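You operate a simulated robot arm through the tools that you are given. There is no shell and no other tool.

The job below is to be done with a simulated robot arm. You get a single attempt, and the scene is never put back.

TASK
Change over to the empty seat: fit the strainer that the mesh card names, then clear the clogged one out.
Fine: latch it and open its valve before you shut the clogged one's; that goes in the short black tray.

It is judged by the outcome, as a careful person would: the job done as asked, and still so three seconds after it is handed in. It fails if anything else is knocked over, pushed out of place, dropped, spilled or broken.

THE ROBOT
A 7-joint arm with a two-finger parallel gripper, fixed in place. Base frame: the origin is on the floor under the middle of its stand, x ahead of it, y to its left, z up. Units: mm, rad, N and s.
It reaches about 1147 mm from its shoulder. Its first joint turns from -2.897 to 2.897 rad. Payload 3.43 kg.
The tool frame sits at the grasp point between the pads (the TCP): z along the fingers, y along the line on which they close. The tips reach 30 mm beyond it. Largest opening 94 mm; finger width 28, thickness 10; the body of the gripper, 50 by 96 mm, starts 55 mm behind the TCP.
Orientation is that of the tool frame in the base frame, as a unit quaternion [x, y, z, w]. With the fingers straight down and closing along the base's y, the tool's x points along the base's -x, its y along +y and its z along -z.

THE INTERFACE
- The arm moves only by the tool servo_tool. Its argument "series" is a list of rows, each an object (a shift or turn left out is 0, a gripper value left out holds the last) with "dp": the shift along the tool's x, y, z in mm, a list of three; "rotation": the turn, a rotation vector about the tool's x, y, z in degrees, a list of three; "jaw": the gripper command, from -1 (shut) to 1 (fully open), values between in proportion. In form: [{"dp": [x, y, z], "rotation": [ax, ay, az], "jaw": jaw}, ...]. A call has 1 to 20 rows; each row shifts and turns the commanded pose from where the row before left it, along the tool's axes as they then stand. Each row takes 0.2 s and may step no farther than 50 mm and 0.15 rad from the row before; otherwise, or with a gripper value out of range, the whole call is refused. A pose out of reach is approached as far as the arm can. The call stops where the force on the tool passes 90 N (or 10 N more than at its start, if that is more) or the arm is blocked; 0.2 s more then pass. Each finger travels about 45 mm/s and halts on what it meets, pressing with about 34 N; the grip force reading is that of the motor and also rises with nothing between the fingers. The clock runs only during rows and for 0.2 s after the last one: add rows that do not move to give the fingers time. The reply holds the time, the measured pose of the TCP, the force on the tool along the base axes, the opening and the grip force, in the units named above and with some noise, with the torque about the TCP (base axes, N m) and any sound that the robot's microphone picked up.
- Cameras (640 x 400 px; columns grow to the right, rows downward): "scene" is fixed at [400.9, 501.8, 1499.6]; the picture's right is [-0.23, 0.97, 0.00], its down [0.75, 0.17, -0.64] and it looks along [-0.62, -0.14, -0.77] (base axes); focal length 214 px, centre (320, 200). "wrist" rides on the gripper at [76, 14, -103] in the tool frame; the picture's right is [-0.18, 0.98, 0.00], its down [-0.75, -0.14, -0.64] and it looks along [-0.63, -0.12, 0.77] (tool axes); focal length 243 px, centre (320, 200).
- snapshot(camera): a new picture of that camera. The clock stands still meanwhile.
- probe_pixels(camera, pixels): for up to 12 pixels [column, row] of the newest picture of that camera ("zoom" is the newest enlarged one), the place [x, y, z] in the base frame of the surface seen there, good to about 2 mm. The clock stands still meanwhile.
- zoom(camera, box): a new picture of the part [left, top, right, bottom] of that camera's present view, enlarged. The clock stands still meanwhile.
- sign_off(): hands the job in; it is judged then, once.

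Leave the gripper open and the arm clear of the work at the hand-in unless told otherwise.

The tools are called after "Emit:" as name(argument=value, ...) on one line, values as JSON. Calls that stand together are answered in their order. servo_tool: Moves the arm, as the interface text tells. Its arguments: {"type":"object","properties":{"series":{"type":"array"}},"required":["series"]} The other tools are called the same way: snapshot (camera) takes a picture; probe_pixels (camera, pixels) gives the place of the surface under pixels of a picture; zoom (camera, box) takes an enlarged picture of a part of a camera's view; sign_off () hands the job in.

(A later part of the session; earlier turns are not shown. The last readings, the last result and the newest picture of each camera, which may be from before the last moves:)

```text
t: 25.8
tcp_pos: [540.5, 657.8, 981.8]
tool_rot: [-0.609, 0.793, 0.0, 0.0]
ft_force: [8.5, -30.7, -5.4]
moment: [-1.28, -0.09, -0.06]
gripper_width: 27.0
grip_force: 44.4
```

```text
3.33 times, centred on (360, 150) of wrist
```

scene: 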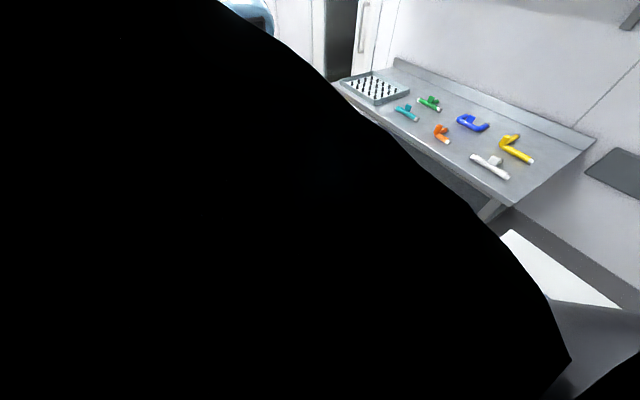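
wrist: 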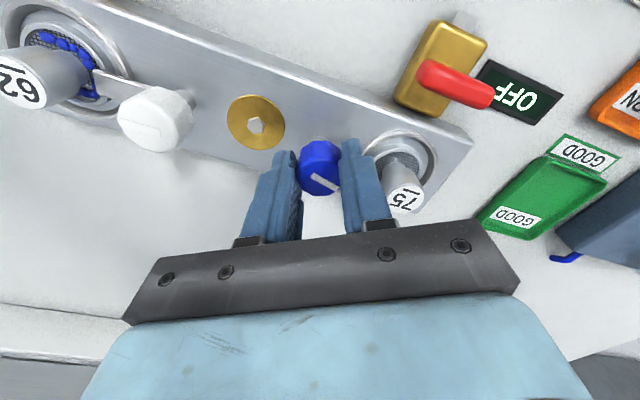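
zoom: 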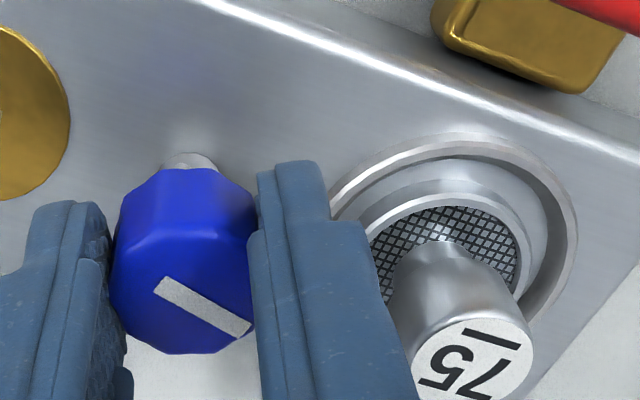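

It has turned 75° with it; a 30 N side force has built up from a slight eccentricity of my grip. I'll ease the hand along the push (≈1.4, −0.8 mm in tool axes) and then do the last 15°.

Emit:
servo_tool(series=[{"dp": [1.3, -0.8, 0]}, {}, {"rotation": [0, 0, -5]}, {"rotation": [0, 0, -5]}, {}])

```text
t: 27.0
tcp_pos: [540.5, 659.7, 982.1]
tool_rot: [-0.674, 0.738, 0.001, 0.001]
ft_force: [21.1, -13.2, -1.1]
moment: [0.65, -0.43, -0.01]
gripper_width: 27.1
grip_force: 44.4
```

Torque about the axis is still nil. Easing again slightly and turning the last 5°.

Emit:
servo_tool(series=[{"dp": [0.4, -0.9, 0]}, {"rotation": [0, 0, -5]}, {}, {}])

Emit:
snapshot(camera="wrist")

Emit:
zoom(camera="wrist", box=[272, 90, 448, 210])

```text
t: 28.0
tcp_pos: [540.7, 658.3, 983.5]
tool_rot: [0.707, -0.707, 0.0, -0.001]
ft_force: [21.7, -2.2, 3.4]
moment: [0.32, -0.38, -0.12]
gripper_width: 26.8
grip_force: 44.8
```

```text
taken
```

wrist: 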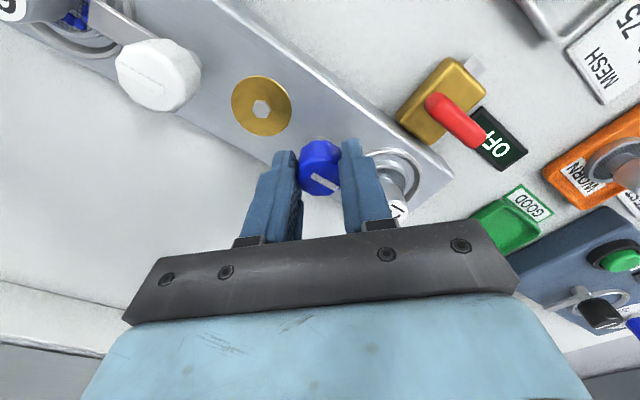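

```text
3.33 times, centred on (360, 150) of wrist
```

zoom: 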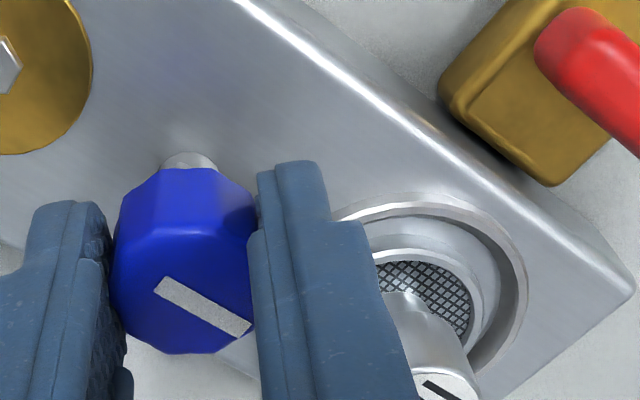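

Turn complete at 90°. Release and lift clear, then inspect the latch.

Emit:
servo_tool(series=[{"jaw": -0.2}, {}, {}, {"dp": [0, 0, -10]}, {"dp": [0, 0, -20]}, {"dp": [0, 0, -30]}, {"dp": [0, 0, -20]}, {}])

Emit:
snapshot(camera="wrist")

Emit:
zoom(camera="wrist", box=[300, 60, 460, 180])

```text
t: 29.8
tcp_pos: [538.8, 659.0, 1060.5]
tool_rot: [-0.707, 0.707, 0.0, 0.0]
ft_force: [0.0, 0.3, -0.7]
moment: [0.01, -0.03, 0.01]
gripper_width: 37.5
grip_force: 0.0
```

```text
taken
```

wrist: 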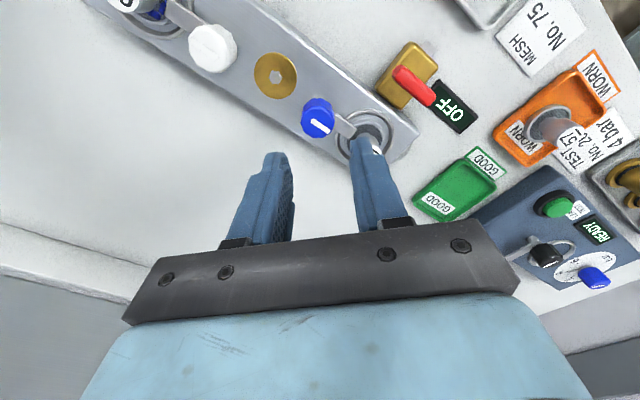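

```text
3.33 times, centred on (380, 120) of wrist
```

zoom: 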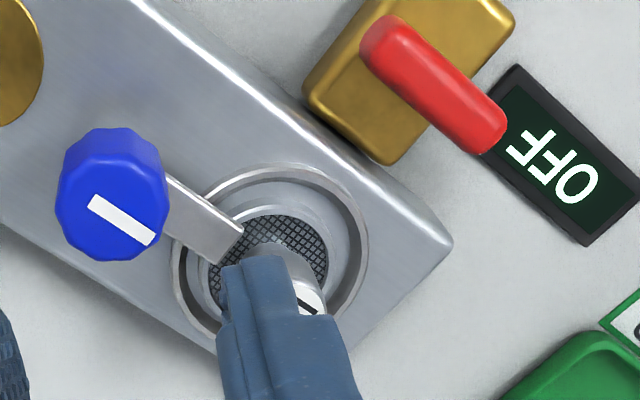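

The blue arm now lies over the 75's flange. Next the OFF valve's lever; I'll probe its ends and body from this view.

Emit:
probe_pixels(camera="zoom", pixels=[[435, 92], [372, 35], [498, 145], [400, 62], [470, 118], [415, 110], [455, 75], [330, 90], [480, 40], [390, 125], [200, 215], [235, 235]])

Emit:
probe_pixels(camera="zoom", pixels=[[435, 92], [372, 35], [498, 145], [400, 62], [470, 118], [415, 110], [455, 75], [385, 18], [500, 120], [410, 152], [200, 215], [235, 235]])

```text
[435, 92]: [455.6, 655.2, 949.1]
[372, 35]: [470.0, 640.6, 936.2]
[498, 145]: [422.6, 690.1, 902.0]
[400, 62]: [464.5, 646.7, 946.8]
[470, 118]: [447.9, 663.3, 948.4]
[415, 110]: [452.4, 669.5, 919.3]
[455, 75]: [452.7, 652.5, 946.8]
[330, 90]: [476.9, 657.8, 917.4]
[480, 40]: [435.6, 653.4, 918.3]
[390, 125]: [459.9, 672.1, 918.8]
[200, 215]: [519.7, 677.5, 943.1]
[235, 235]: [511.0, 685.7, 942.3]
```

```text
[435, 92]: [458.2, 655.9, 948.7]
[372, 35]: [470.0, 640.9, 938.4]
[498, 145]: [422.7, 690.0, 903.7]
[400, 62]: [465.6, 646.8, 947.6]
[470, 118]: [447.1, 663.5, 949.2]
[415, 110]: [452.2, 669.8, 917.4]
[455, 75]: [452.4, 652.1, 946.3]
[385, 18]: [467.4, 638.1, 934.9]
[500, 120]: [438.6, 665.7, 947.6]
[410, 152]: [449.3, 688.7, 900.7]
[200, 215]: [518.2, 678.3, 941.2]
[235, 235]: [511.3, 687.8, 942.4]
```

The lever's centre is about (454,654.5), lying along the bench line, z 935–948. I expect counter-clockwise to open. So I'll turn the wrist (+135° about tool z) until the fingers close across the lever, then move over it at safe height.

Emit:
servo_tool(series=[{"rotation": [0, 0, 7.5]}, {"rotation": [0, 0, 7.5]}, {"rotation": [0, 0, 7.5]}, {"rotation": [0, 0, 7.5]}, {"rotation": [0, 0, 7.5]}, {"rotation": [0, 0, 7.5]}, {"rotation": [0, 0, 7.5]}, {"rotation": [0, 0, 7.5]}, {"rotation": [0, 0, 7.5]}, {"rotation": [0, 0, 7.5]}, {"rotation": [0, 0, 7.5]}, {"rotation": [0, 0, 7.5]}, {"rotation": [0, 0, 7.5]}, {"rotation": [0, 0, 7.5]}, {"rotation": [0, 0, 7.5]}, {"rotation": [0, 0, 7.5]}, {"rotation": [0, 0, 7.5]}, {"rotation": [0, 0, 7.5]}, {}])

```text
t: 33.8
tcp_pos: [540.1, 659.4, 1063.1]
tool_rot: [0.383, 0.924, -0.001, 0.0]
ft_force: [0.8, 0.0, 0.5]
moment: [-0.01, 0.02, 0.01]
gripper_width: 37.7
grip_force: 0.0
```

Orientation reached. Now move over the lever, narrow the opening to ~30 mm, and lower to z≈1000 to check alignment.

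Emit:
servo_tool(series=[{"dp": [19, -21.4, 0], "jaw": -0.36}, {"dp": [19, -21.4, 0]}, {"dp": [19.3, -21.4, 0]}, {"dp": [0, 0, 20]}, {"dp": [0, 0, 20]}, {"dp": [0, 0, 22]}, {}, {}])

Emit:
snapshot(camera="wrist")

Emit:
zoom(camera="wrist", box=[240, 80, 400, 200])

```text
t: 35.6
tcp_pos: [452.7, 653.0, 1001.2]
tool_rot: [0.383, 0.924, -0.001, 0.0]
ft_force: [0.6, -0.5, -0.5]
moment: [0.02, 0.03, -0.01]
gripper_width: 30.3
grip_force: 0.1
```

```text
taken
```

wrist: 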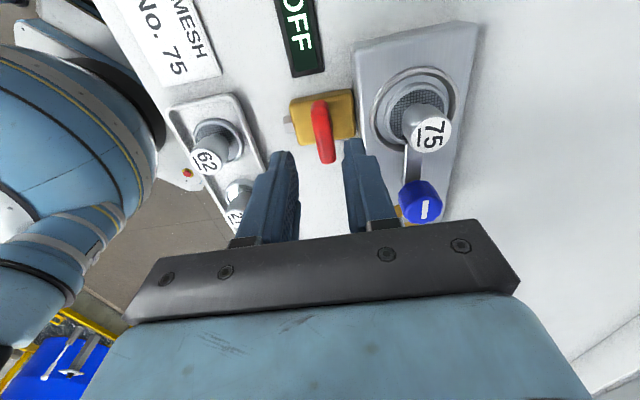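

```text
3.33 times, centred on (320, 140) of wrist
```

zoom: 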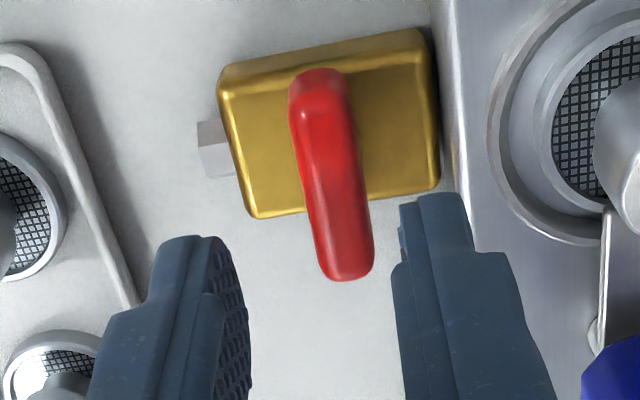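

The lever is between the fingers. I'll probe its top at several points for exact centring.

Emit:
probe_pixels(camera="zoom", pixels=[[318, 85], [325, 140], [333, 190], [342, 240], [347, 272], [312, 190], [365, 190], [320, 240], [370, 240], [290, 100], [345, 100], [400, 160]])

```text
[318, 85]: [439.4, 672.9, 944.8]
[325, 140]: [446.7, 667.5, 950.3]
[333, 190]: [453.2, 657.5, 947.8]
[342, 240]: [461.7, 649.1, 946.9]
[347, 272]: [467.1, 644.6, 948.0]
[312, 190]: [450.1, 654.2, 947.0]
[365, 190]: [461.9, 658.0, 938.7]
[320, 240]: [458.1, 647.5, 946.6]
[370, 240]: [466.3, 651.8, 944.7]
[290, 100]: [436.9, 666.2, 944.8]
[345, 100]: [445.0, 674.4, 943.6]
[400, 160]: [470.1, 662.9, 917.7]
```

Lever measured: across 780.5–791.5 (centre v≈786), along u 121–166 (centre ≈143). I shift +1.4 / +3.9 mm, narrow to 26 mm, go down to z≈963.5 (tips ≈933) and close.

Emit:
servo_tool(series=[{"dp": [1.4, 3.9, 0], "jaw": -0.45}, {}, {"dp": [0, 0, 12]}, {"dp": [0, 0, 13]}, {"dp": [0, 0, 12.5]}, {}])

Emit:
zoom(camera="wrist", box=[240, 80, 400, 200])

```text
t: 37.0
tcp_pos: [456.4, 657.7, 964.7]
tool_rot: [0.382, 0.924, 0.0, 0.0]
ft_force: [-0.7, 0.4, 0.2]
moment: [0.01, 0.0, 0.0]
gripper_width: 26.0
grip_force: 0.1
```

```text
3.33 times, centred on (320, 140) of wrist
```

zoom: 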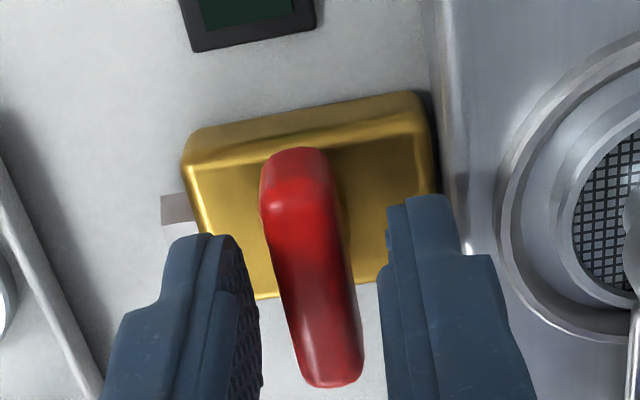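

Nearly centred (lever ~1.5 mm to the −v side). Nudge and close.

Emit:
servo_tool(series=[{"dp": [0, -1.6, 0]}, {"jaw": -1}, {}, {}, {}])

Emit:
zoom(camera="wrist", box=[240, 80, 400, 200])

```text
t: 38.2
tcp_pos: [454.8, 657.2, 963.4]
tool_rot: [0.383, 0.924, 0.0, -0.001]
ft_force: [5.3, 11.0, -0.5]
moment: [0.3, -0.09, 0.0]
gripper_width: 13.0
grip_force: 45.1
```

```text
3.33 times, centred on (320, 140) of wrist
```

zoom: 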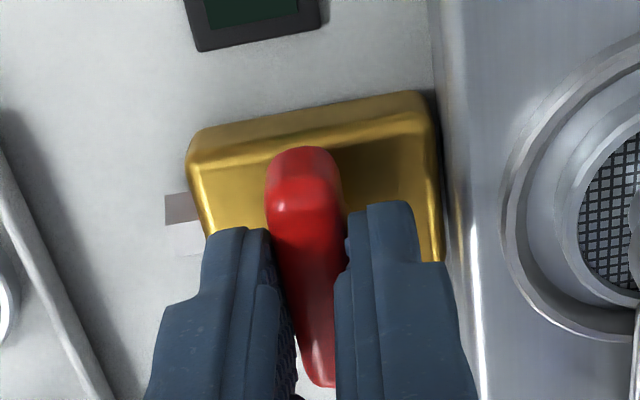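

Lever gripped (13 mm). Try 10° counter-clockwise (−tool z) and read the torque.

Emit:
servo_tool(series=[{"rotation": [0, 0, -4]}, {"rotation": [0, 0, -4]}, {}])

```text
t: 39.0
tcp_pos: [454.4, 657.5, 964.7]
tool_rot: [0.317, 0.948, -0.001, 0.0]
ft_force: [6.7, 13.0, 4.7]
moment: [0.27, -0.1, 0.0]
gripper_width: 12.7
grip_force: 44.7
```

No torque; check by picture that the lever is following.

Emit:
zoom(camera="wrist", box=[240, 80, 400, 200])

```text
3.33 times, centred on (320, 140) of wrist
```

zoom: 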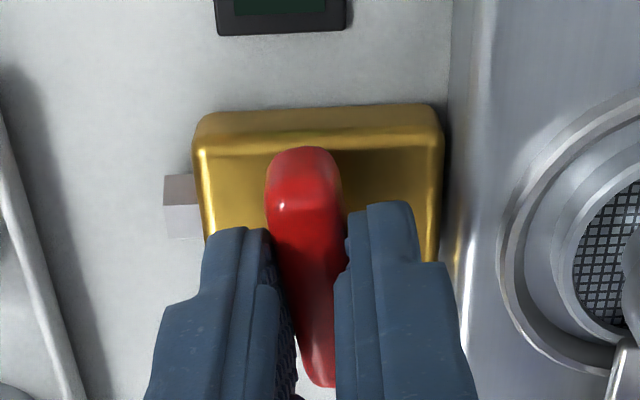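

The lever follows. Continuing counter-clockwise in steps.

Emit:
servo_tool(series=[{"rotation": [0, 0, -7]}, {"rotation": [0, 0, -7]}, {"rotation": [0, 0, -7]}, {"rotation": [0, 0, -7]}, {"rotation": [0, 0, -7]}, {}])

Emit:
zoom(camera="wrist", box=[240, 60, 400, 200])

```text
t: 40.4
tcp_pos: [454.6, 656.2, 965.1]
tool_rot: [0.018, 1.0, -0.001, 0.001]
ft_force: [4.6, 8.4, 21.0]
moment: [0.15, 0.98, 0.03]
gripper_width: 12.9
grip_force: 45.0
```

```text
2.86 times, centred on (320, 130) of wrist
```

zoom: 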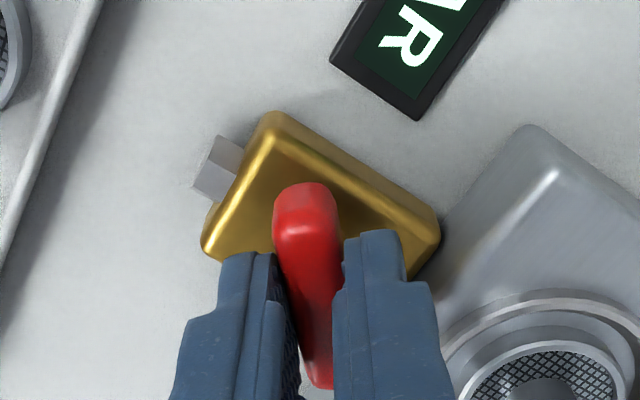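

The display has changed (ends in "R"), and Fz shows 21 N. I'll let it settle, re-read, and look at the whole picture.

Emit:
servo_tool(series=[{}, {}])

Emit:
snapshot(camera="wrist")

Emit:
zoom(camera="wrist", box=[320, 0, 480, 100])

```text
t: 41.0
tcp_pos: [454.7, 657.1, 964.2]
tool_rot: [0.018, 1.0, 0.001, 0.0]
ft_force: [4.9, 8.1, 24.5]
moment: [0.14, 0.75, -0.02]
gripper_width: 12.8
grip_force: 44.6
```

```text
taken
```

wrist: 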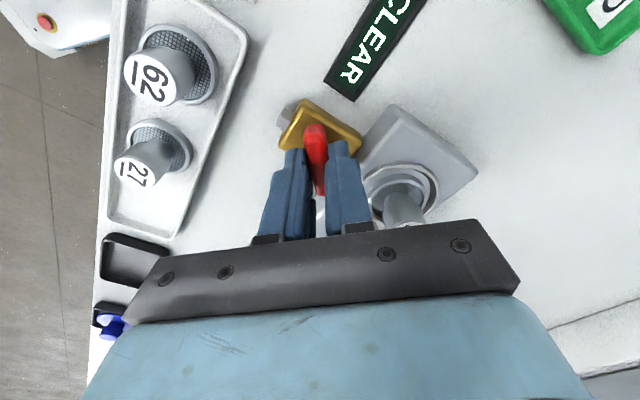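

```text
4.00 times, centred on (400, 50) of wrist
```

zoom: 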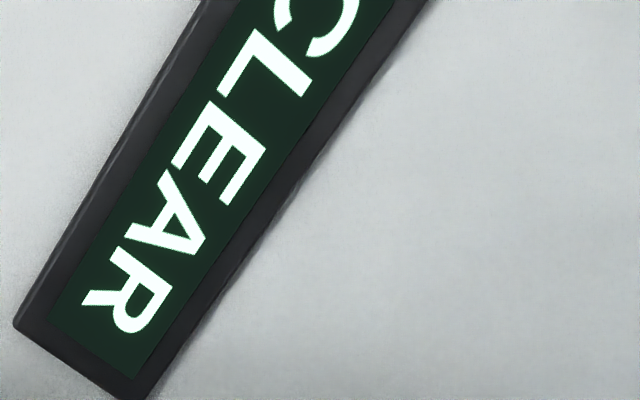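

It reads "CLEAR" – flow through the new strainer. The lever is at 43° of 90°. I'll relieve the vertical push by 1 mm and continue turning to full open.

Emit:
servo_tool(series=[{"dp": [0, 0, -1]}, {"rotation": [0, 0, -7]}, {"rotation": [0, 0, -7]}, {"rotation": [0, 0, -7]}, {}])

```text
t: 42.2
tcp_pos: [454.4, 656.2, 964.0]
tool_rot: [-0.166, 0.986, 0.0, 0.0]
ft_force: [6.1, 12.4, 10.4]
moment: [0.75, -1.29, 0.01]
gripper_width: 12.9
grip_force: 44.5
```

Forces stay moderate and there's no torque about the lever axis. Turning the remaining ~26°.

Emit:
servo_tool(series=[{"rotation": [0, 0, -7]}, {"rotation": [0, 0, -7]}, {"rotation": [0, 0, -6]}, {}])

Emit:
zoom(camera="wrist", box=[240, 60, 400, 200])

```text
t: 43.2
tcp_pos: [454.1, 656.9, 964.7]
tool_rot: [-0.334, 0.942, -0.001, -0.001]
ft_force: [5.8, 5.6, 3.3]
moment: [0.46, -0.56, 0.04]
gripper_width: 12.8
grip_force: 44.6
```

```text
2.86 times, centred on (320, 130) of wrist
```

zoom: 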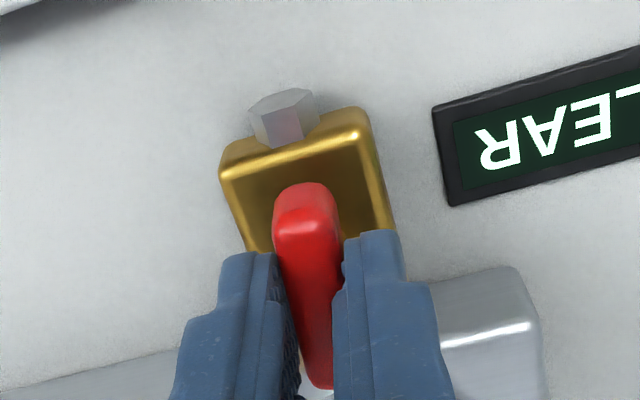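

84° done; last 6°.

Emit:
servo_tool(series=[{"rotation": [0, 0, -3]}, {"rotation": [0, 0, -3]}, {}])

```text
t: 44.0
tcp_pos: [455.5, 657.4, 964.2]
tool_rot: [-0.383, 0.924, -0.001, -0.001]
ft_force: [0.4, 4.1, 0.8]
moment: [-0.75, 0.84, -0.02]
gripper_width: 12.8
grip_force: 45.1
```

Lever is now in line with the flow (full 90°). Release and lift, then look.

Emit:
servo_tool(series=[{"jaw": -0.4}, {}, {}, {"dp": [0, 0, -10]}, {"dp": [0, 0, -25]}, {"dp": [0, 0, -30]}, {"dp": [0, 0, -30]}, {}])

Emit:
snapshot(camera="wrist")

Emit:
zoom(camera="wrist", box=[160, 80, 460, 240])

```text
t: 45.8
tcp_pos: [451.5, 657.3, 1060.7]
tool_rot: [-0.383, 0.924, 0.0, 0.001]
ft_force: [-0.5, 0.7, 0.0]
moment: [-0.01, 0.01, 0.01]
gripper_width: 28.2
grip_force: 0.1
```

```text
taken
```

wrist: 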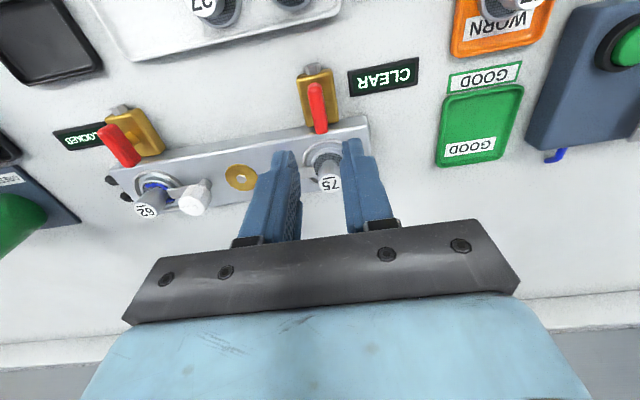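

```text
2.13 times, centred on (310, 160) of wrist
```

zoom: 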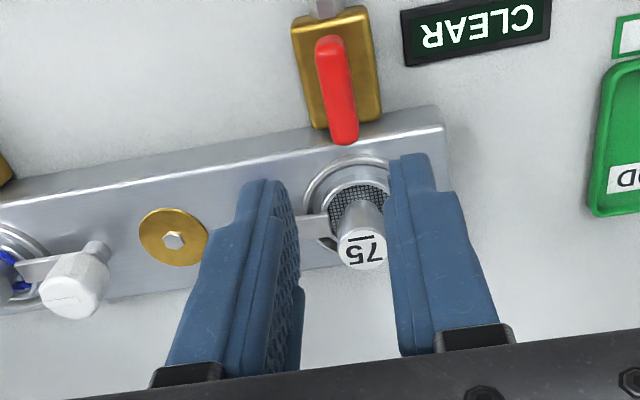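

Valve A is open and shows CLEAR. Now to valve B: same wrist orientation. I'll travel −204 mm along tool y at this height and narrow down its lever position.

Emit:
servo_tool(series=[{"dp": [0, -34, 0], "jaw": -0.36}, {"dp": [0, -34, 0]}, {"dp": [0, -34, 0]}, {"dp": [0, -34, 0]}, {"dp": [0, -34, 0]}, {"dp": [0, -34, 0]}, {"dp": [0, 0, 25]}, {"dp": [0, 0, 25]}, {}, {}])

Emit:
snapshot(camera="wrist")

Emit:
zoom(camera="wrist", box=[240, 80, 400, 200])

```text
t: 48.0
tcp_pos: [598.1, 513.1, 1009.7]
tool_rot: [-0.383, 0.924, 0.0, 0.0]
ft_force: [0.4, -0.4, 0.5]
moment: [0.0, 0.01, -0.01]
gripper_width: 30.5
grip_force: 0.0
```

```text
taken
```

wrist: 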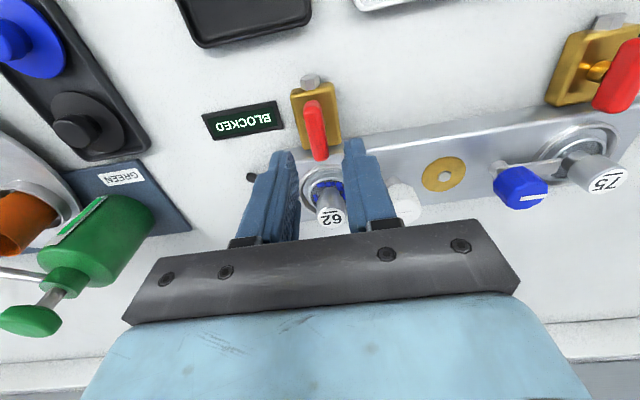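

```text
3.33 times, centred on (320, 140) of wrist
```

zoom: 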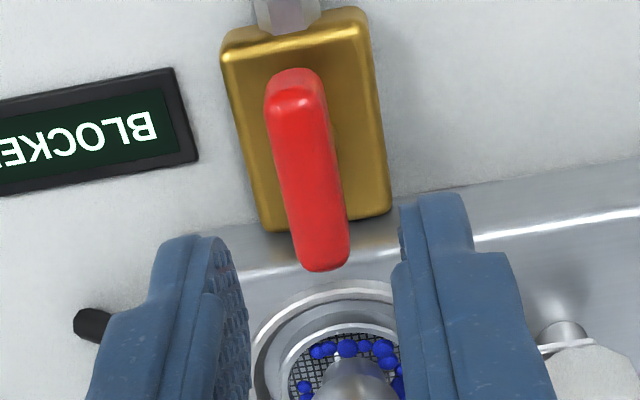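

Probe lever B's top and edges.

Emit:
probe_pixels(camera="zoom", pixels=[[295, 90], [300, 130], [308, 175], [316, 220], [322, 255], [290, 175], [333, 175], [298, 220], [342, 220], [275, 110], [318, 100], [360, 150]])

Emit:
probe_pixels(camera="zoom", pixels=[[295, 90], [300, 130], [308, 175], [316, 220], [322, 255], [290, 175], [333, 175], [298, 220], [342, 220], [325, 267], [290, 75], [250, 150]])

```text
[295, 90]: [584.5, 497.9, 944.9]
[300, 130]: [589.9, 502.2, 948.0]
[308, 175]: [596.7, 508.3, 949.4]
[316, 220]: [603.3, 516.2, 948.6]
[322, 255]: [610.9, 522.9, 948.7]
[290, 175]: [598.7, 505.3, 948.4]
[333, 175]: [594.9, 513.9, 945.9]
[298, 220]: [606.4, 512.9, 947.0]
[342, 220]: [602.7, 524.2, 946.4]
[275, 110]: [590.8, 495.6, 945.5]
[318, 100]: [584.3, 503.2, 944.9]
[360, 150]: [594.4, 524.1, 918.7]
```

```text
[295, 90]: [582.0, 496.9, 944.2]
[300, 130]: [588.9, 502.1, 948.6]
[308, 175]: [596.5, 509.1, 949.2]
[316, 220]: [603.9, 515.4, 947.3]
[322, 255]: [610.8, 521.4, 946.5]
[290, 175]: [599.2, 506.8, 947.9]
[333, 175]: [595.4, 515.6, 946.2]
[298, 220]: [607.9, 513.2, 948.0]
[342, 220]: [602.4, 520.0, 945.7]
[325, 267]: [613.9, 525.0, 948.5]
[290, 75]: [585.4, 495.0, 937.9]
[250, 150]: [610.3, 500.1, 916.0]
```

Lever B centre: u≈−61.5, v≈784.8. Adjust by (0.9, −1.4), descend to z≈963.5, and close on it.

Emit:
servo_tool(series=[{"dp": [0.9, -1.4, 0], "jaw": -0.45}, {"dp": [0, 0, 15]}, {"dp": [0, 0, 15]}, {"dp": [0, 0, 16]}, {}])

Emit:
zoom(camera="wrist", box=[240, 80, 400, 200])

```text
t: 49.2
tcp_pos: [599.6, 510.8, 964.4]
tool_rot: [-0.382, 0.924, 0.0, -0.001]
ft_force: [-0.6, 0.2, 0.1]
moment: [0.01, -0.01, -0.04]
gripper_width: 26.0
grip_force: 0.1
```

```text
3.33 times, centred on (320, 140) of wrist
```

zoom: 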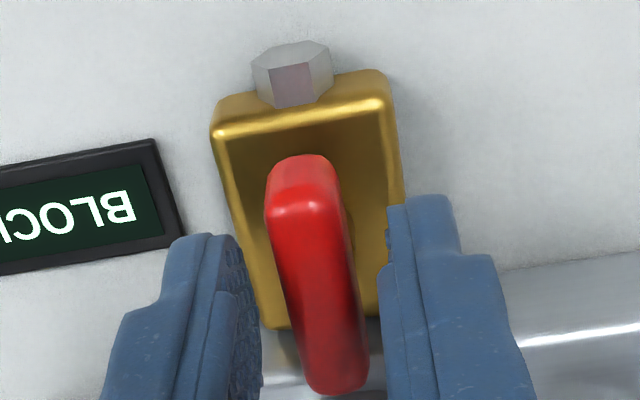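

Centred within ~1 mm. Close on the lever.

Emit:
servo_tool(series=[{"jaw": -1}, {}, {}, {}])

```text
t: 50.2
tcp_pos: [600.3, 509.3, 962.9]
tool_rot: [-0.383, 0.924, 0.0, 0.0]
ft_force: [-0.1, -2.5, -2.7]
moment: [0.19, -0.29, 0.01]
gripper_width: 12.7
grip_force: 45.4
```

Gripped at 12.7 mm with little side force. Now a small clockwise turn (+8° about tool z) to test direction.

Emit:
servo_tool(series=[{"rotation": [0, 0, 4]}, {"rotation": [0, 0, 4]}, {}])

Emit:
zoom(camera="wrist", box=[240, 80, 400, 200])

```text
t: 51.0
tcp_pos: [599.9, 509.4, 964.5]
tool_rot: [-0.317, 0.948, 0.001, 0.0]
ft_force: [2.5, -3.9, -6.2]
moment: [0.22, -0.44, 0.03]
gripper_width: 12.9
grip_force: 44.8
```

```text
3.33 times, centred on (320, 140) of wrist
```

zoom: 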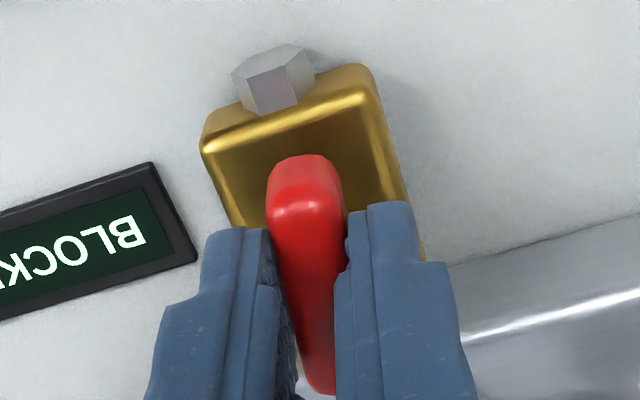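

The lever follows clockwise with no resistance. Continue ~41°.

Emit:
servo_tool(series=[{"rotation": [0, 0, 7]}, {"rotation": [0, 0, 7]}, {"rotation": [0, 0, 7]}, {"rotation": [0, 0, 7]}, {"rotation": [0, 0, 7]}, {"rotation": [0, 0, 6]}, {}])

```text
t: 52.6
tcp_pos: [598.6, 511.1, 963.5]
tool_rot: [0.036, 0.999, -0.001, 0.0]
ft_force: [5.1, 8.7, -0.1]
moment: [0.17, -0.67, -0.01]
gripper_width: 12.9
grip_force: 44.8
```

Low forces. Turning the remaining 41°.

Emit:
servo_tool(series=[{"rotation": [0, 0, 7]}, {"rotation": [0, 0, 7]}, {"rotation": [0, 0, 7]}, {"rotation": [0, 0, 7]}, {"rotation": [0, 0, 7]}, {"rotation": [0, 0, 6]}, {}])

Emit:
snapshot(camera="wrist")

```text
t: 54.2
tcp_pos: [599.7, 512.3, 964.5]
tool_rot: [0.384, 0.924, 0.0, 0.001]
ft_force: [8.3, 15.4, 2.5]
moment: [0.59, 0.05, 0.07]
gripper_width: 13.1
grip_force: 44.9
```

```text
taken
```

wrist: 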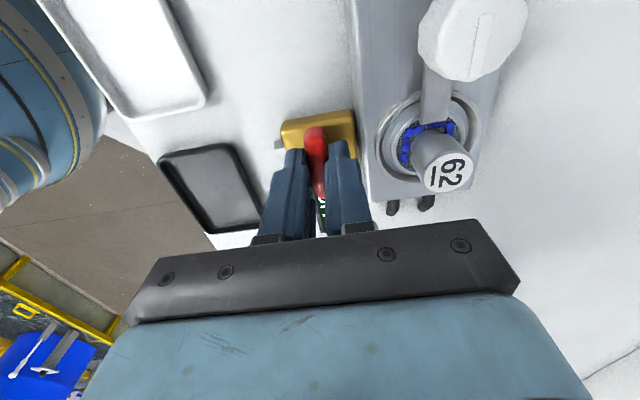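

The B lever is now across the flow (shut). Release and lift, then check.

Emit:
servo_tool(series=[{"jaw": -0.4}, {}, {}, {"dp": [0, 0, -10]}, {"dp": [0, 0, -25]}, {"dp": [0, 0, -30]}, {"dp": [0, 0, -30]}, {}])

Emit:
snapshot(camera="wrist")

Emit:
zoom(camera="wrist", box=[260, 20, 460, 200])

```text
t: 56.0
tcp_pos: [598.2, 510.3, 1058.3]
tool_rot: [0.382, 0.924, 0.0, 0.0]
ft_force: [0.7, 0.8, 0.0]
moment: [0.0, -0.01, 0.0]
gripper_width: 28.1
grip_force: 0.0
```

```text
taken
```

wrist: 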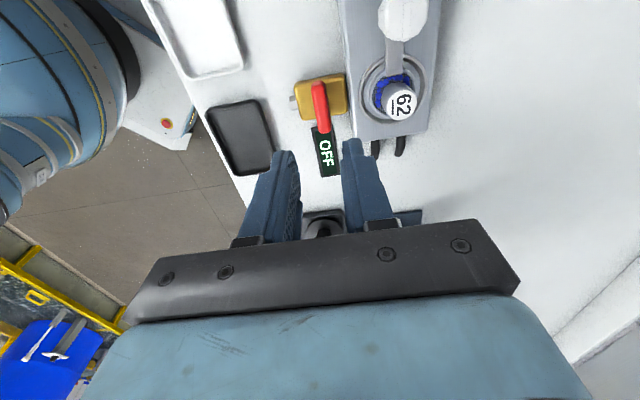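

```text
2.22 times, centred on (360, 110) of wrist
```

zoom: 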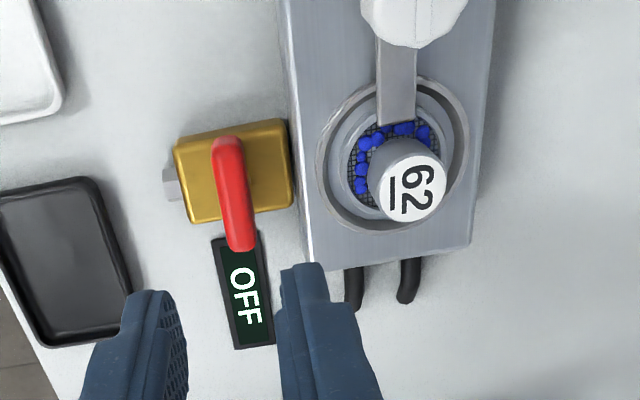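

B now reads OFF. Next the white latch. I'll zoom on its knob near (403,18) and probe it.

Emit:
zoom(camera="wrist", box=[340, 0, 460, 80])

Emit:
probe_pixels(camera="wrist", pixels=[[403, 15], [380, 12], [426, 12], [403, 35], [395, 50], [403, 5], [395, 60]])

```text
5.00 times, centred on (400, 40) of wrist
```

zoom: 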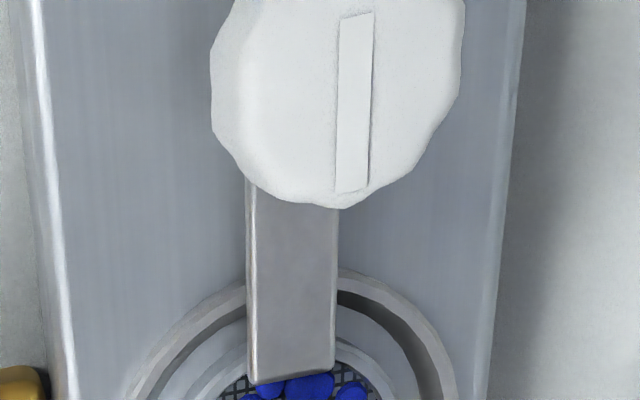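

```text
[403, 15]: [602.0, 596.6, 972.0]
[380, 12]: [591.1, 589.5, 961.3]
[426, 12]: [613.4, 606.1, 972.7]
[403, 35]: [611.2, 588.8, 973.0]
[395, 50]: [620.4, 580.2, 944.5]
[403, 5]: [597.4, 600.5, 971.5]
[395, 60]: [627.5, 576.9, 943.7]
```

White knob centre ≈ u −4.5, v 848.5; top 972. Move over it, open to 42 mm and lower to z≈1008 for a check.

Emit:
servo_tool(series=[{"dp": [19.2, 21.6, 0], "jaw": -0.1}, {"dp": [19.2, 21.6, 0]}, {"dp": [19.3, 21.5, 0]}, {}, {"dp": [0, 0, 25]}, {"dp": [0, 0, 25]}, {}, {}])

Emit:
snapshot(camera="wrist")

Emit:
zoom(camera="wrist", box=[240, 80, 400, 200])

```text
t: 57.8
tcp_pos: [602.0, 595.8, 1009.0]
tool_rot: [0.383, 0.924, 0.0, 0.0]
ft_force: [0.0, 0.9, -0.9]
moment: [0.01, 0.02, -0.01]
gripper_width: 42.4
grip_force: 0.0
```

```text
taken
```

wrist: 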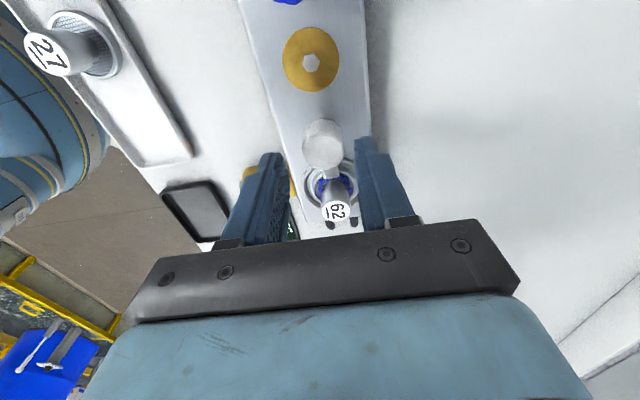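

```text
3.33 times, centred on (320, 140) of wrist
```

zoom: 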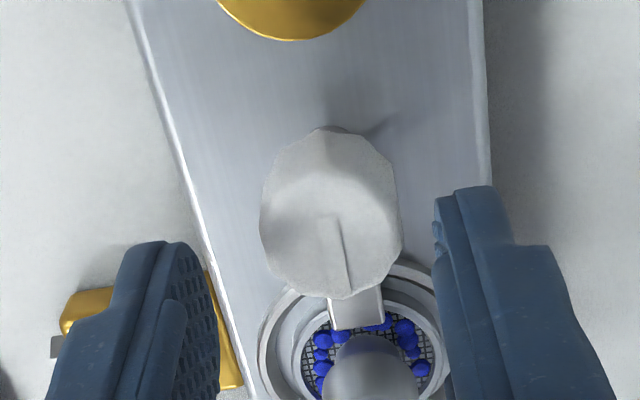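

Alignment looks the same as it was for the blue knob. Probe the knob's rim to be precise.

Emit:
probe_pixels(camera="zoom", pixels=[[333, 235], [268, 235], [398, 235], [333, 185], [345, 293], [333, 140], [345, 128], [355, 315]])

Emit:
probe_pixels(camera="zoom", pixels=[[333, 235], [268, 235], [398, 235], [333, 185], [345, 293], [333, 195], [300, 290], [370, 290]])

```text
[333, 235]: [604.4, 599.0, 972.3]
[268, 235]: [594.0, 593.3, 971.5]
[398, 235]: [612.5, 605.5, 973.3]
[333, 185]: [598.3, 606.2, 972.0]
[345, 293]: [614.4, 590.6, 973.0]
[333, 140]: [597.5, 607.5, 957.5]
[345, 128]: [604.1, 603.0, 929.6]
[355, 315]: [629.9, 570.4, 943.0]
```

```text
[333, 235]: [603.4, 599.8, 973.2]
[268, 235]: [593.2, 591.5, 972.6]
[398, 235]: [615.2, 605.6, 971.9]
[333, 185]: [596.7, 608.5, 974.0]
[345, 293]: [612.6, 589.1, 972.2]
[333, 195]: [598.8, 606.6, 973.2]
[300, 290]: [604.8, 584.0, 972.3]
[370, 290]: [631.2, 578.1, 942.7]
```

Knob centre v≈850, so nudge +3 mm along tool y, descend to z≈982.5, and close.

Emit:
servo_tool(series=[{"dp": [0, 2.9, 0]}, {"dp": [0, 0, 13]}, {"dp": [0, 0, 13]}, {}, {"jaw": -1}, {}, {}, {}])

Emit:
zoom(camera="wrist", box=[240, 80, 400, 200])

```text
t: 59.6
tcp_pos: [603.7, 597.9, 982.9]
tool_rot: [0.382, 0.924, 0.0, 0.0]
ft_force: [-16.8, -21.8, -6.1]
moment: [-0.2, 0.03, -0.01]
gripper_width: 27.5
grip_force: 44.7
```

```text
3.33 times, centred on (320, 140) of wrist
```

zoom: 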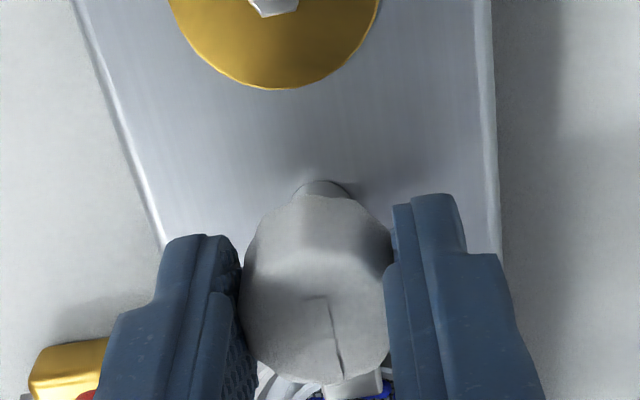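

Gripped, with ~27 N pushing toward −v: ease back 1.3 mm. Then test a small counter-clockwise turn (arm would swing toward +v, as the blue one's released position).

Emit:
servo_tool(series=[{"dp": [0, -1.3, 0]}, {}, {"rotation": [0, 0, -4]}, {"rotation": [0, 0, -4]}, {}])

Emit:
zoom(camera="wrist", box=[240, 80, 400, 200])

```text
t: 60.8
tcp_pos: [604.9, 596.8, 981.8]
tool_rot: [0.317, 0.948, -0.001, 0.0]
ft_force: [-14.1, -15.9, -11.2]
moment: [0.5, 0.64, -0.03]
gripper_width: 27.6
grip_force: 45.0
```

```text
3.33 times, centred on (320, 140) of wrist
```

zoom: 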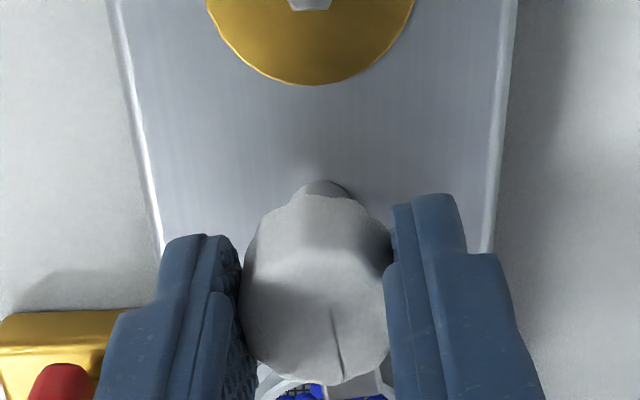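

It turns freely counter-clockwise. Ease a bit more and continue turning in batches.

Emit:
servo_tool(series=[{"dp": [0, -0.8, -0.4]}, {"rotation": [0, 0, -7]}, {"rotation": [0, 0, -7]}, {"rotation": [0, 0, -7]}, {"rotation": [0, 0, -6]}, {}])

```text
t: 62.2
tcp_pos: [604.7, 598.0, 983.0]
tool_rot: [0.086, 0.996, 0.0, -0.001]
ft_force: [-20.1, -18.2, -25.9]
moment: [0.27, 0.79, 0.01]
gripper_width: 27.7
grip_force: 45.1
```

Side forces ≈27 N and 26 N down; relieve by ~1 mm each and continue.

Emit:
servo_tool(series=[{"dp": [0.75, -0.9, 1]}, {"rotation": [0, 0, -7]}, {"rotation": [0, 0, -7]}, {"rotation": [0, 0, -7]}, {"rotation": [0, 0, -6]}, {}])

```text
t: 63.6
tcp_pos: [604.2, 597.0, 984.1]
tool_rot: [-0.148, 0.989, 0.001, -0.001]
ft_force: [-4.6, -0.8, -5.9]
moment: [-0.58, 0.34, 0.0]
gripper_width: 27.6
grip_force: 44.7
```

Forces dropped to a few newtons. Turning the remaining 28°.

Emit:
servo_tool(series=[{"rotation": [0, 0, -7]}, {"rotation": [0, 0, -7]}, {"rotation": [0, 0, -7]}, {"rotation": [0, 0, -7]}, {}])

Emit:
snapshot(camera="wrist")

Emit:
zoom(camera="wrist", box=[200, 80, 400, 220])

```text
t: 64.8
tcp_pos: [604.8, 596.7, 983.7]
tool_rot: [-0.382, 0.924, 0.0, 0.001]
ft_force: [3.9, 0.4, 0.8]
moment: [0.16, -0.84, -0.13]
gripper_width: 27.4
grip_force: 45.0
```

```text
taken
```

wrist: 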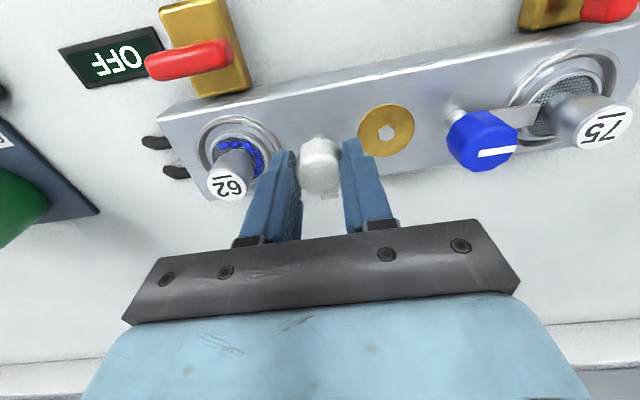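

```text
2.86 times, centred on (300, 150) of wrist
```

zoom: 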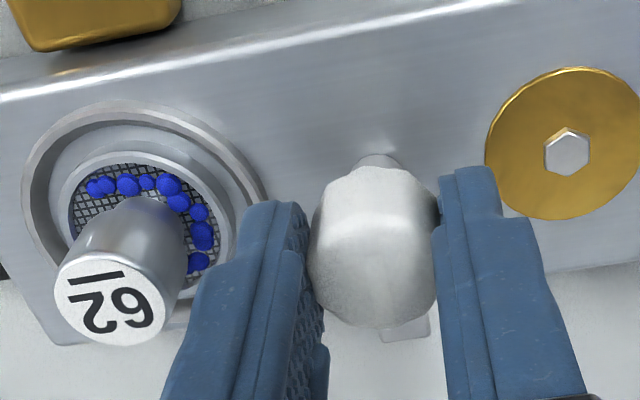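

The white arm now points away (+v); the 62 is freed. Release and lift.

Emit:
servo_tool(series=[{"jaw": -0.2}, {}, {}, {"dp": [0, 0, -10]}, {"dp": [0, 0, -25]}, {"dp": [0, 0, -30]}, {"dp": [0, 0, -20]}, {}])

Emit:
snapshot(camera="wrist")

Emit:
zoom(camera="wrist", box=[190, 40, 390, 165])

Emit:
zoom(camera="wrist", box=[380, 40, 580, 165])

```text
t: 66.6
tcp_pos: [603.7, 596.9, 1068.0]
tool_rot: [-0.381, 0.924, 0.0, 0.0]
ft_force: [-0.6, 0.0, 0.4]
moment: [0.01, -0.01, -0.02]
gripper_width: 37.7
grip_force: 0.2
```

```text
taken
```

wrist: 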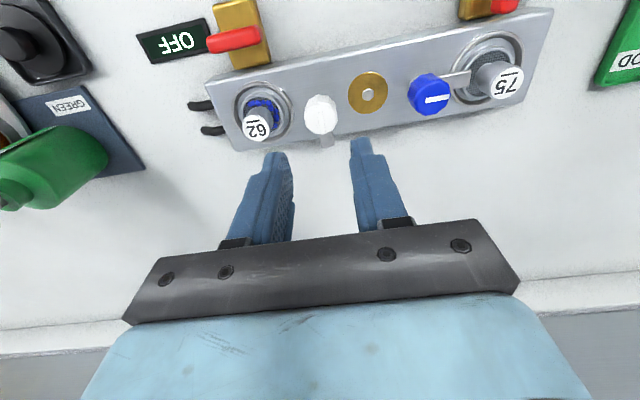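

```text
3.20 times, centred on (290, 102) of wrist
```

zoom: 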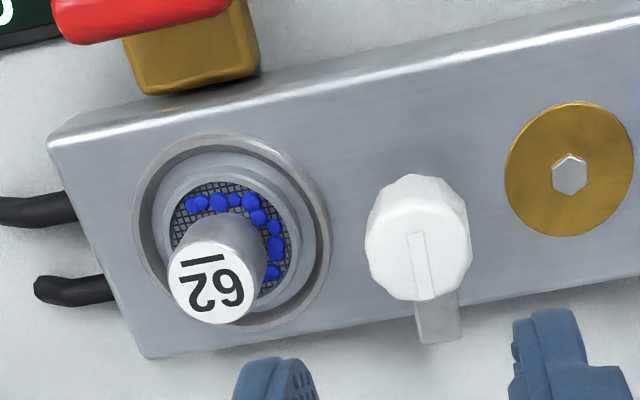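

```text
3.20 times, centred on (480, 102) of wrist
```

zoom: 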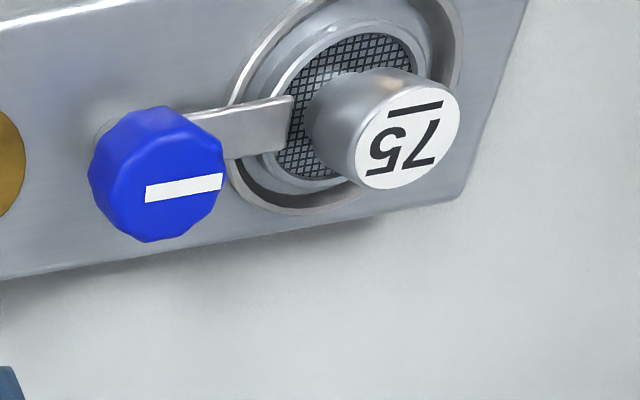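

Both latches look right. Now probe the 62's cap to grasp it.

Emit:
zoom(camera="wrist", box=[220, 70, 310, 150])

```text
5.00 times, centred on (265, 110) of wrist
```

zoom: 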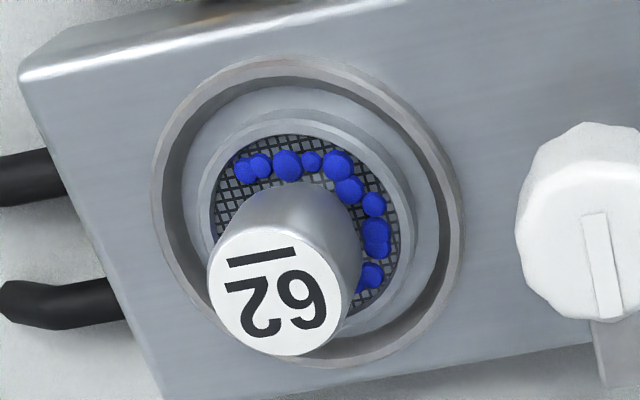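

Emit:
probe_pixels(camera="zoom", pixels=[[275, 290], [212, 295], [338, 290], [275, 232], [280, 350], [188, 215], [408, 220], [295, 115], [285, 165], [375, 235], [240, 170], [160, 150]])

Emit:
probe_pixels(camera="zoom", pixels=[[275, 290], [212, 295], [338, 290], [275, 232], [280, 350], [345, 205], [300, 190], [565, 240], [520, 230]])

```text
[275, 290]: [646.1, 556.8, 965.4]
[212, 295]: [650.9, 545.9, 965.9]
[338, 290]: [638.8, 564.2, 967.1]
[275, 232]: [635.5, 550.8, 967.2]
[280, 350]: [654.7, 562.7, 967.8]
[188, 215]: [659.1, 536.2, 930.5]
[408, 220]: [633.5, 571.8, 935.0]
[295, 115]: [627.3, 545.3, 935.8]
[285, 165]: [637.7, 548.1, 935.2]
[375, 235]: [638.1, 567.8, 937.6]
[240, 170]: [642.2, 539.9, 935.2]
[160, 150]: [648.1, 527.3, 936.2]
```

```text
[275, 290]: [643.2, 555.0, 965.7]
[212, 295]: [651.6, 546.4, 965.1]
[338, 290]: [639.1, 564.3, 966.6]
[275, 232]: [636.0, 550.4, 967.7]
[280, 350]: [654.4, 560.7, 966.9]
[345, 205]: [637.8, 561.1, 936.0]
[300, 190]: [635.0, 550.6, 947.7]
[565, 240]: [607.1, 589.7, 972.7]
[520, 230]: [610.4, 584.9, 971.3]
```

Cap centre: u −63, v 849.3, top ≈966.5; beads of debris at ≈936–940. I'll move over it, descend to z≈976 (tips ≈946 clear of the beads) and close.

Emit:
servo_tool(series=[{"dp": [0, -29, 0], "jaw": -0.1}, {"dp": [0, -29.2, 0]}, {}, {"dp": [0, 0, 25]}, {"dp": [0, 0, 25]}, {}, {}])

Emit:
zoom(camera="wrist", box=[240, 80, 400, 200])

```text
t: 68.2
tcp_pos: [644.1, 556.1, 1017.8]
tool_rot: [-0.382, 0.924, 0.0, 0.0]
ft_force: [-0.5, -0.3, 0.3]
moment: [-0.02, 0.0, 0.03]
gripper_width: 42.4
grip_force: 0.2
```

```text
3.33 times, centred on (320, 140) of wrist
```

zoom: 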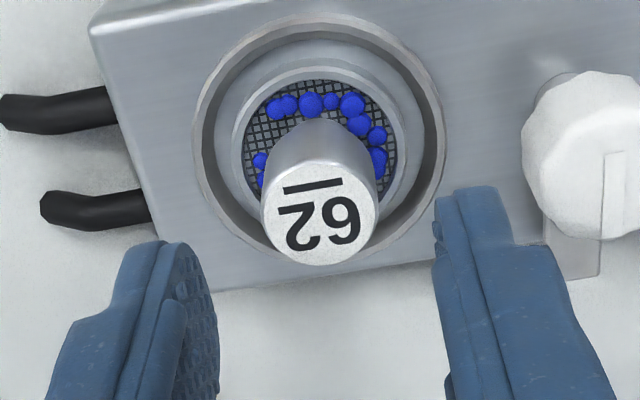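

Centred over the cap; right finger clears the white knob. Descend 42 mm and close.

Emit:
servo_tool(series=[{"dp": [0, 0, 14]}, {"dp": [0, 0, 14]}, {"dp": [0, 0, 13]}, {}, {"jaw": -1}, {}, {}, {}])

Emit:
zoom(camera="wrist", box=[240, 80, 400, 200])

```text
t: 70.0
tcp_pos: [645.0, 555.0, 976.3]
tool_rot: [-0.383, 0.924, 0.0, 0.0]
ft_force: [0.2, -0.4, -0.5]
moment: [0.02, 0.0, 0.01]
gripper_width: 23.7
grip_force: 33.9
```

```text
3.33 times, centred on (320, 140) of wrist
```

zoom: 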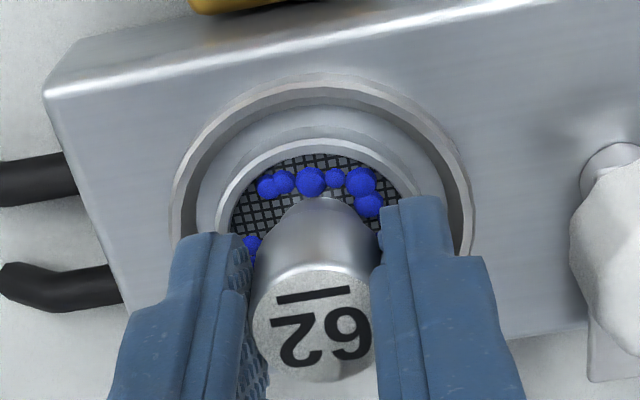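

Gripped at 23.7 mm. Lift straight up slowly so no debris shakes loose.

Emit:
servo_tool(series=[{"dp": [0, 0, -3]}, {"dp": [0, 0, -5]}, {"dp": [0, 0, -8]}, {"dp": [0, 0, -10]}, {"dp": [0, 0, -12]}, {"dp": [0, 0, -12]}, {"dp": [0, 0, -12]}, {"dp": [0, 0, -12]}, {"dp": [0, 0, -10]}, {"dp": [0, 0, -6]}, {}])

Emit:
snapshot(camera="wrist")

Emit:
zoom(camera="wrist", box=[220, 40, 420, 200])

```text
t: 72.4
tcp_pos: [645.4, 555.5, 1065.9]
tool_rot: [-0.383, 0.924, 0.0, 0.0]
ft_force: [0.6, 0.5, -0.8]
moment: [0.01, -0.03, 0.02]
gripper_width: 23.7
grip_force: 34.1
```

```text
taken
```

wrist: 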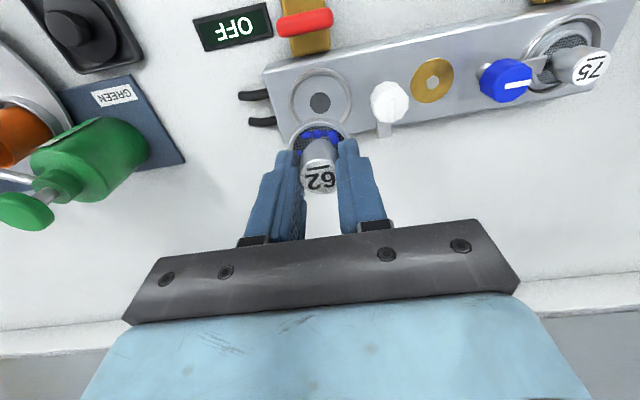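

```text
2.50 times, centred on (320, 120) of wrist
```

zoom: 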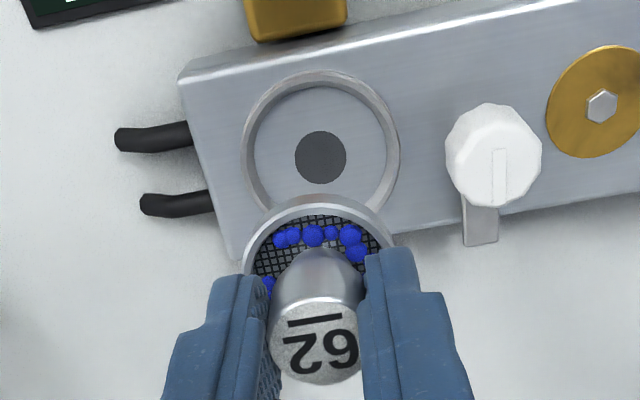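

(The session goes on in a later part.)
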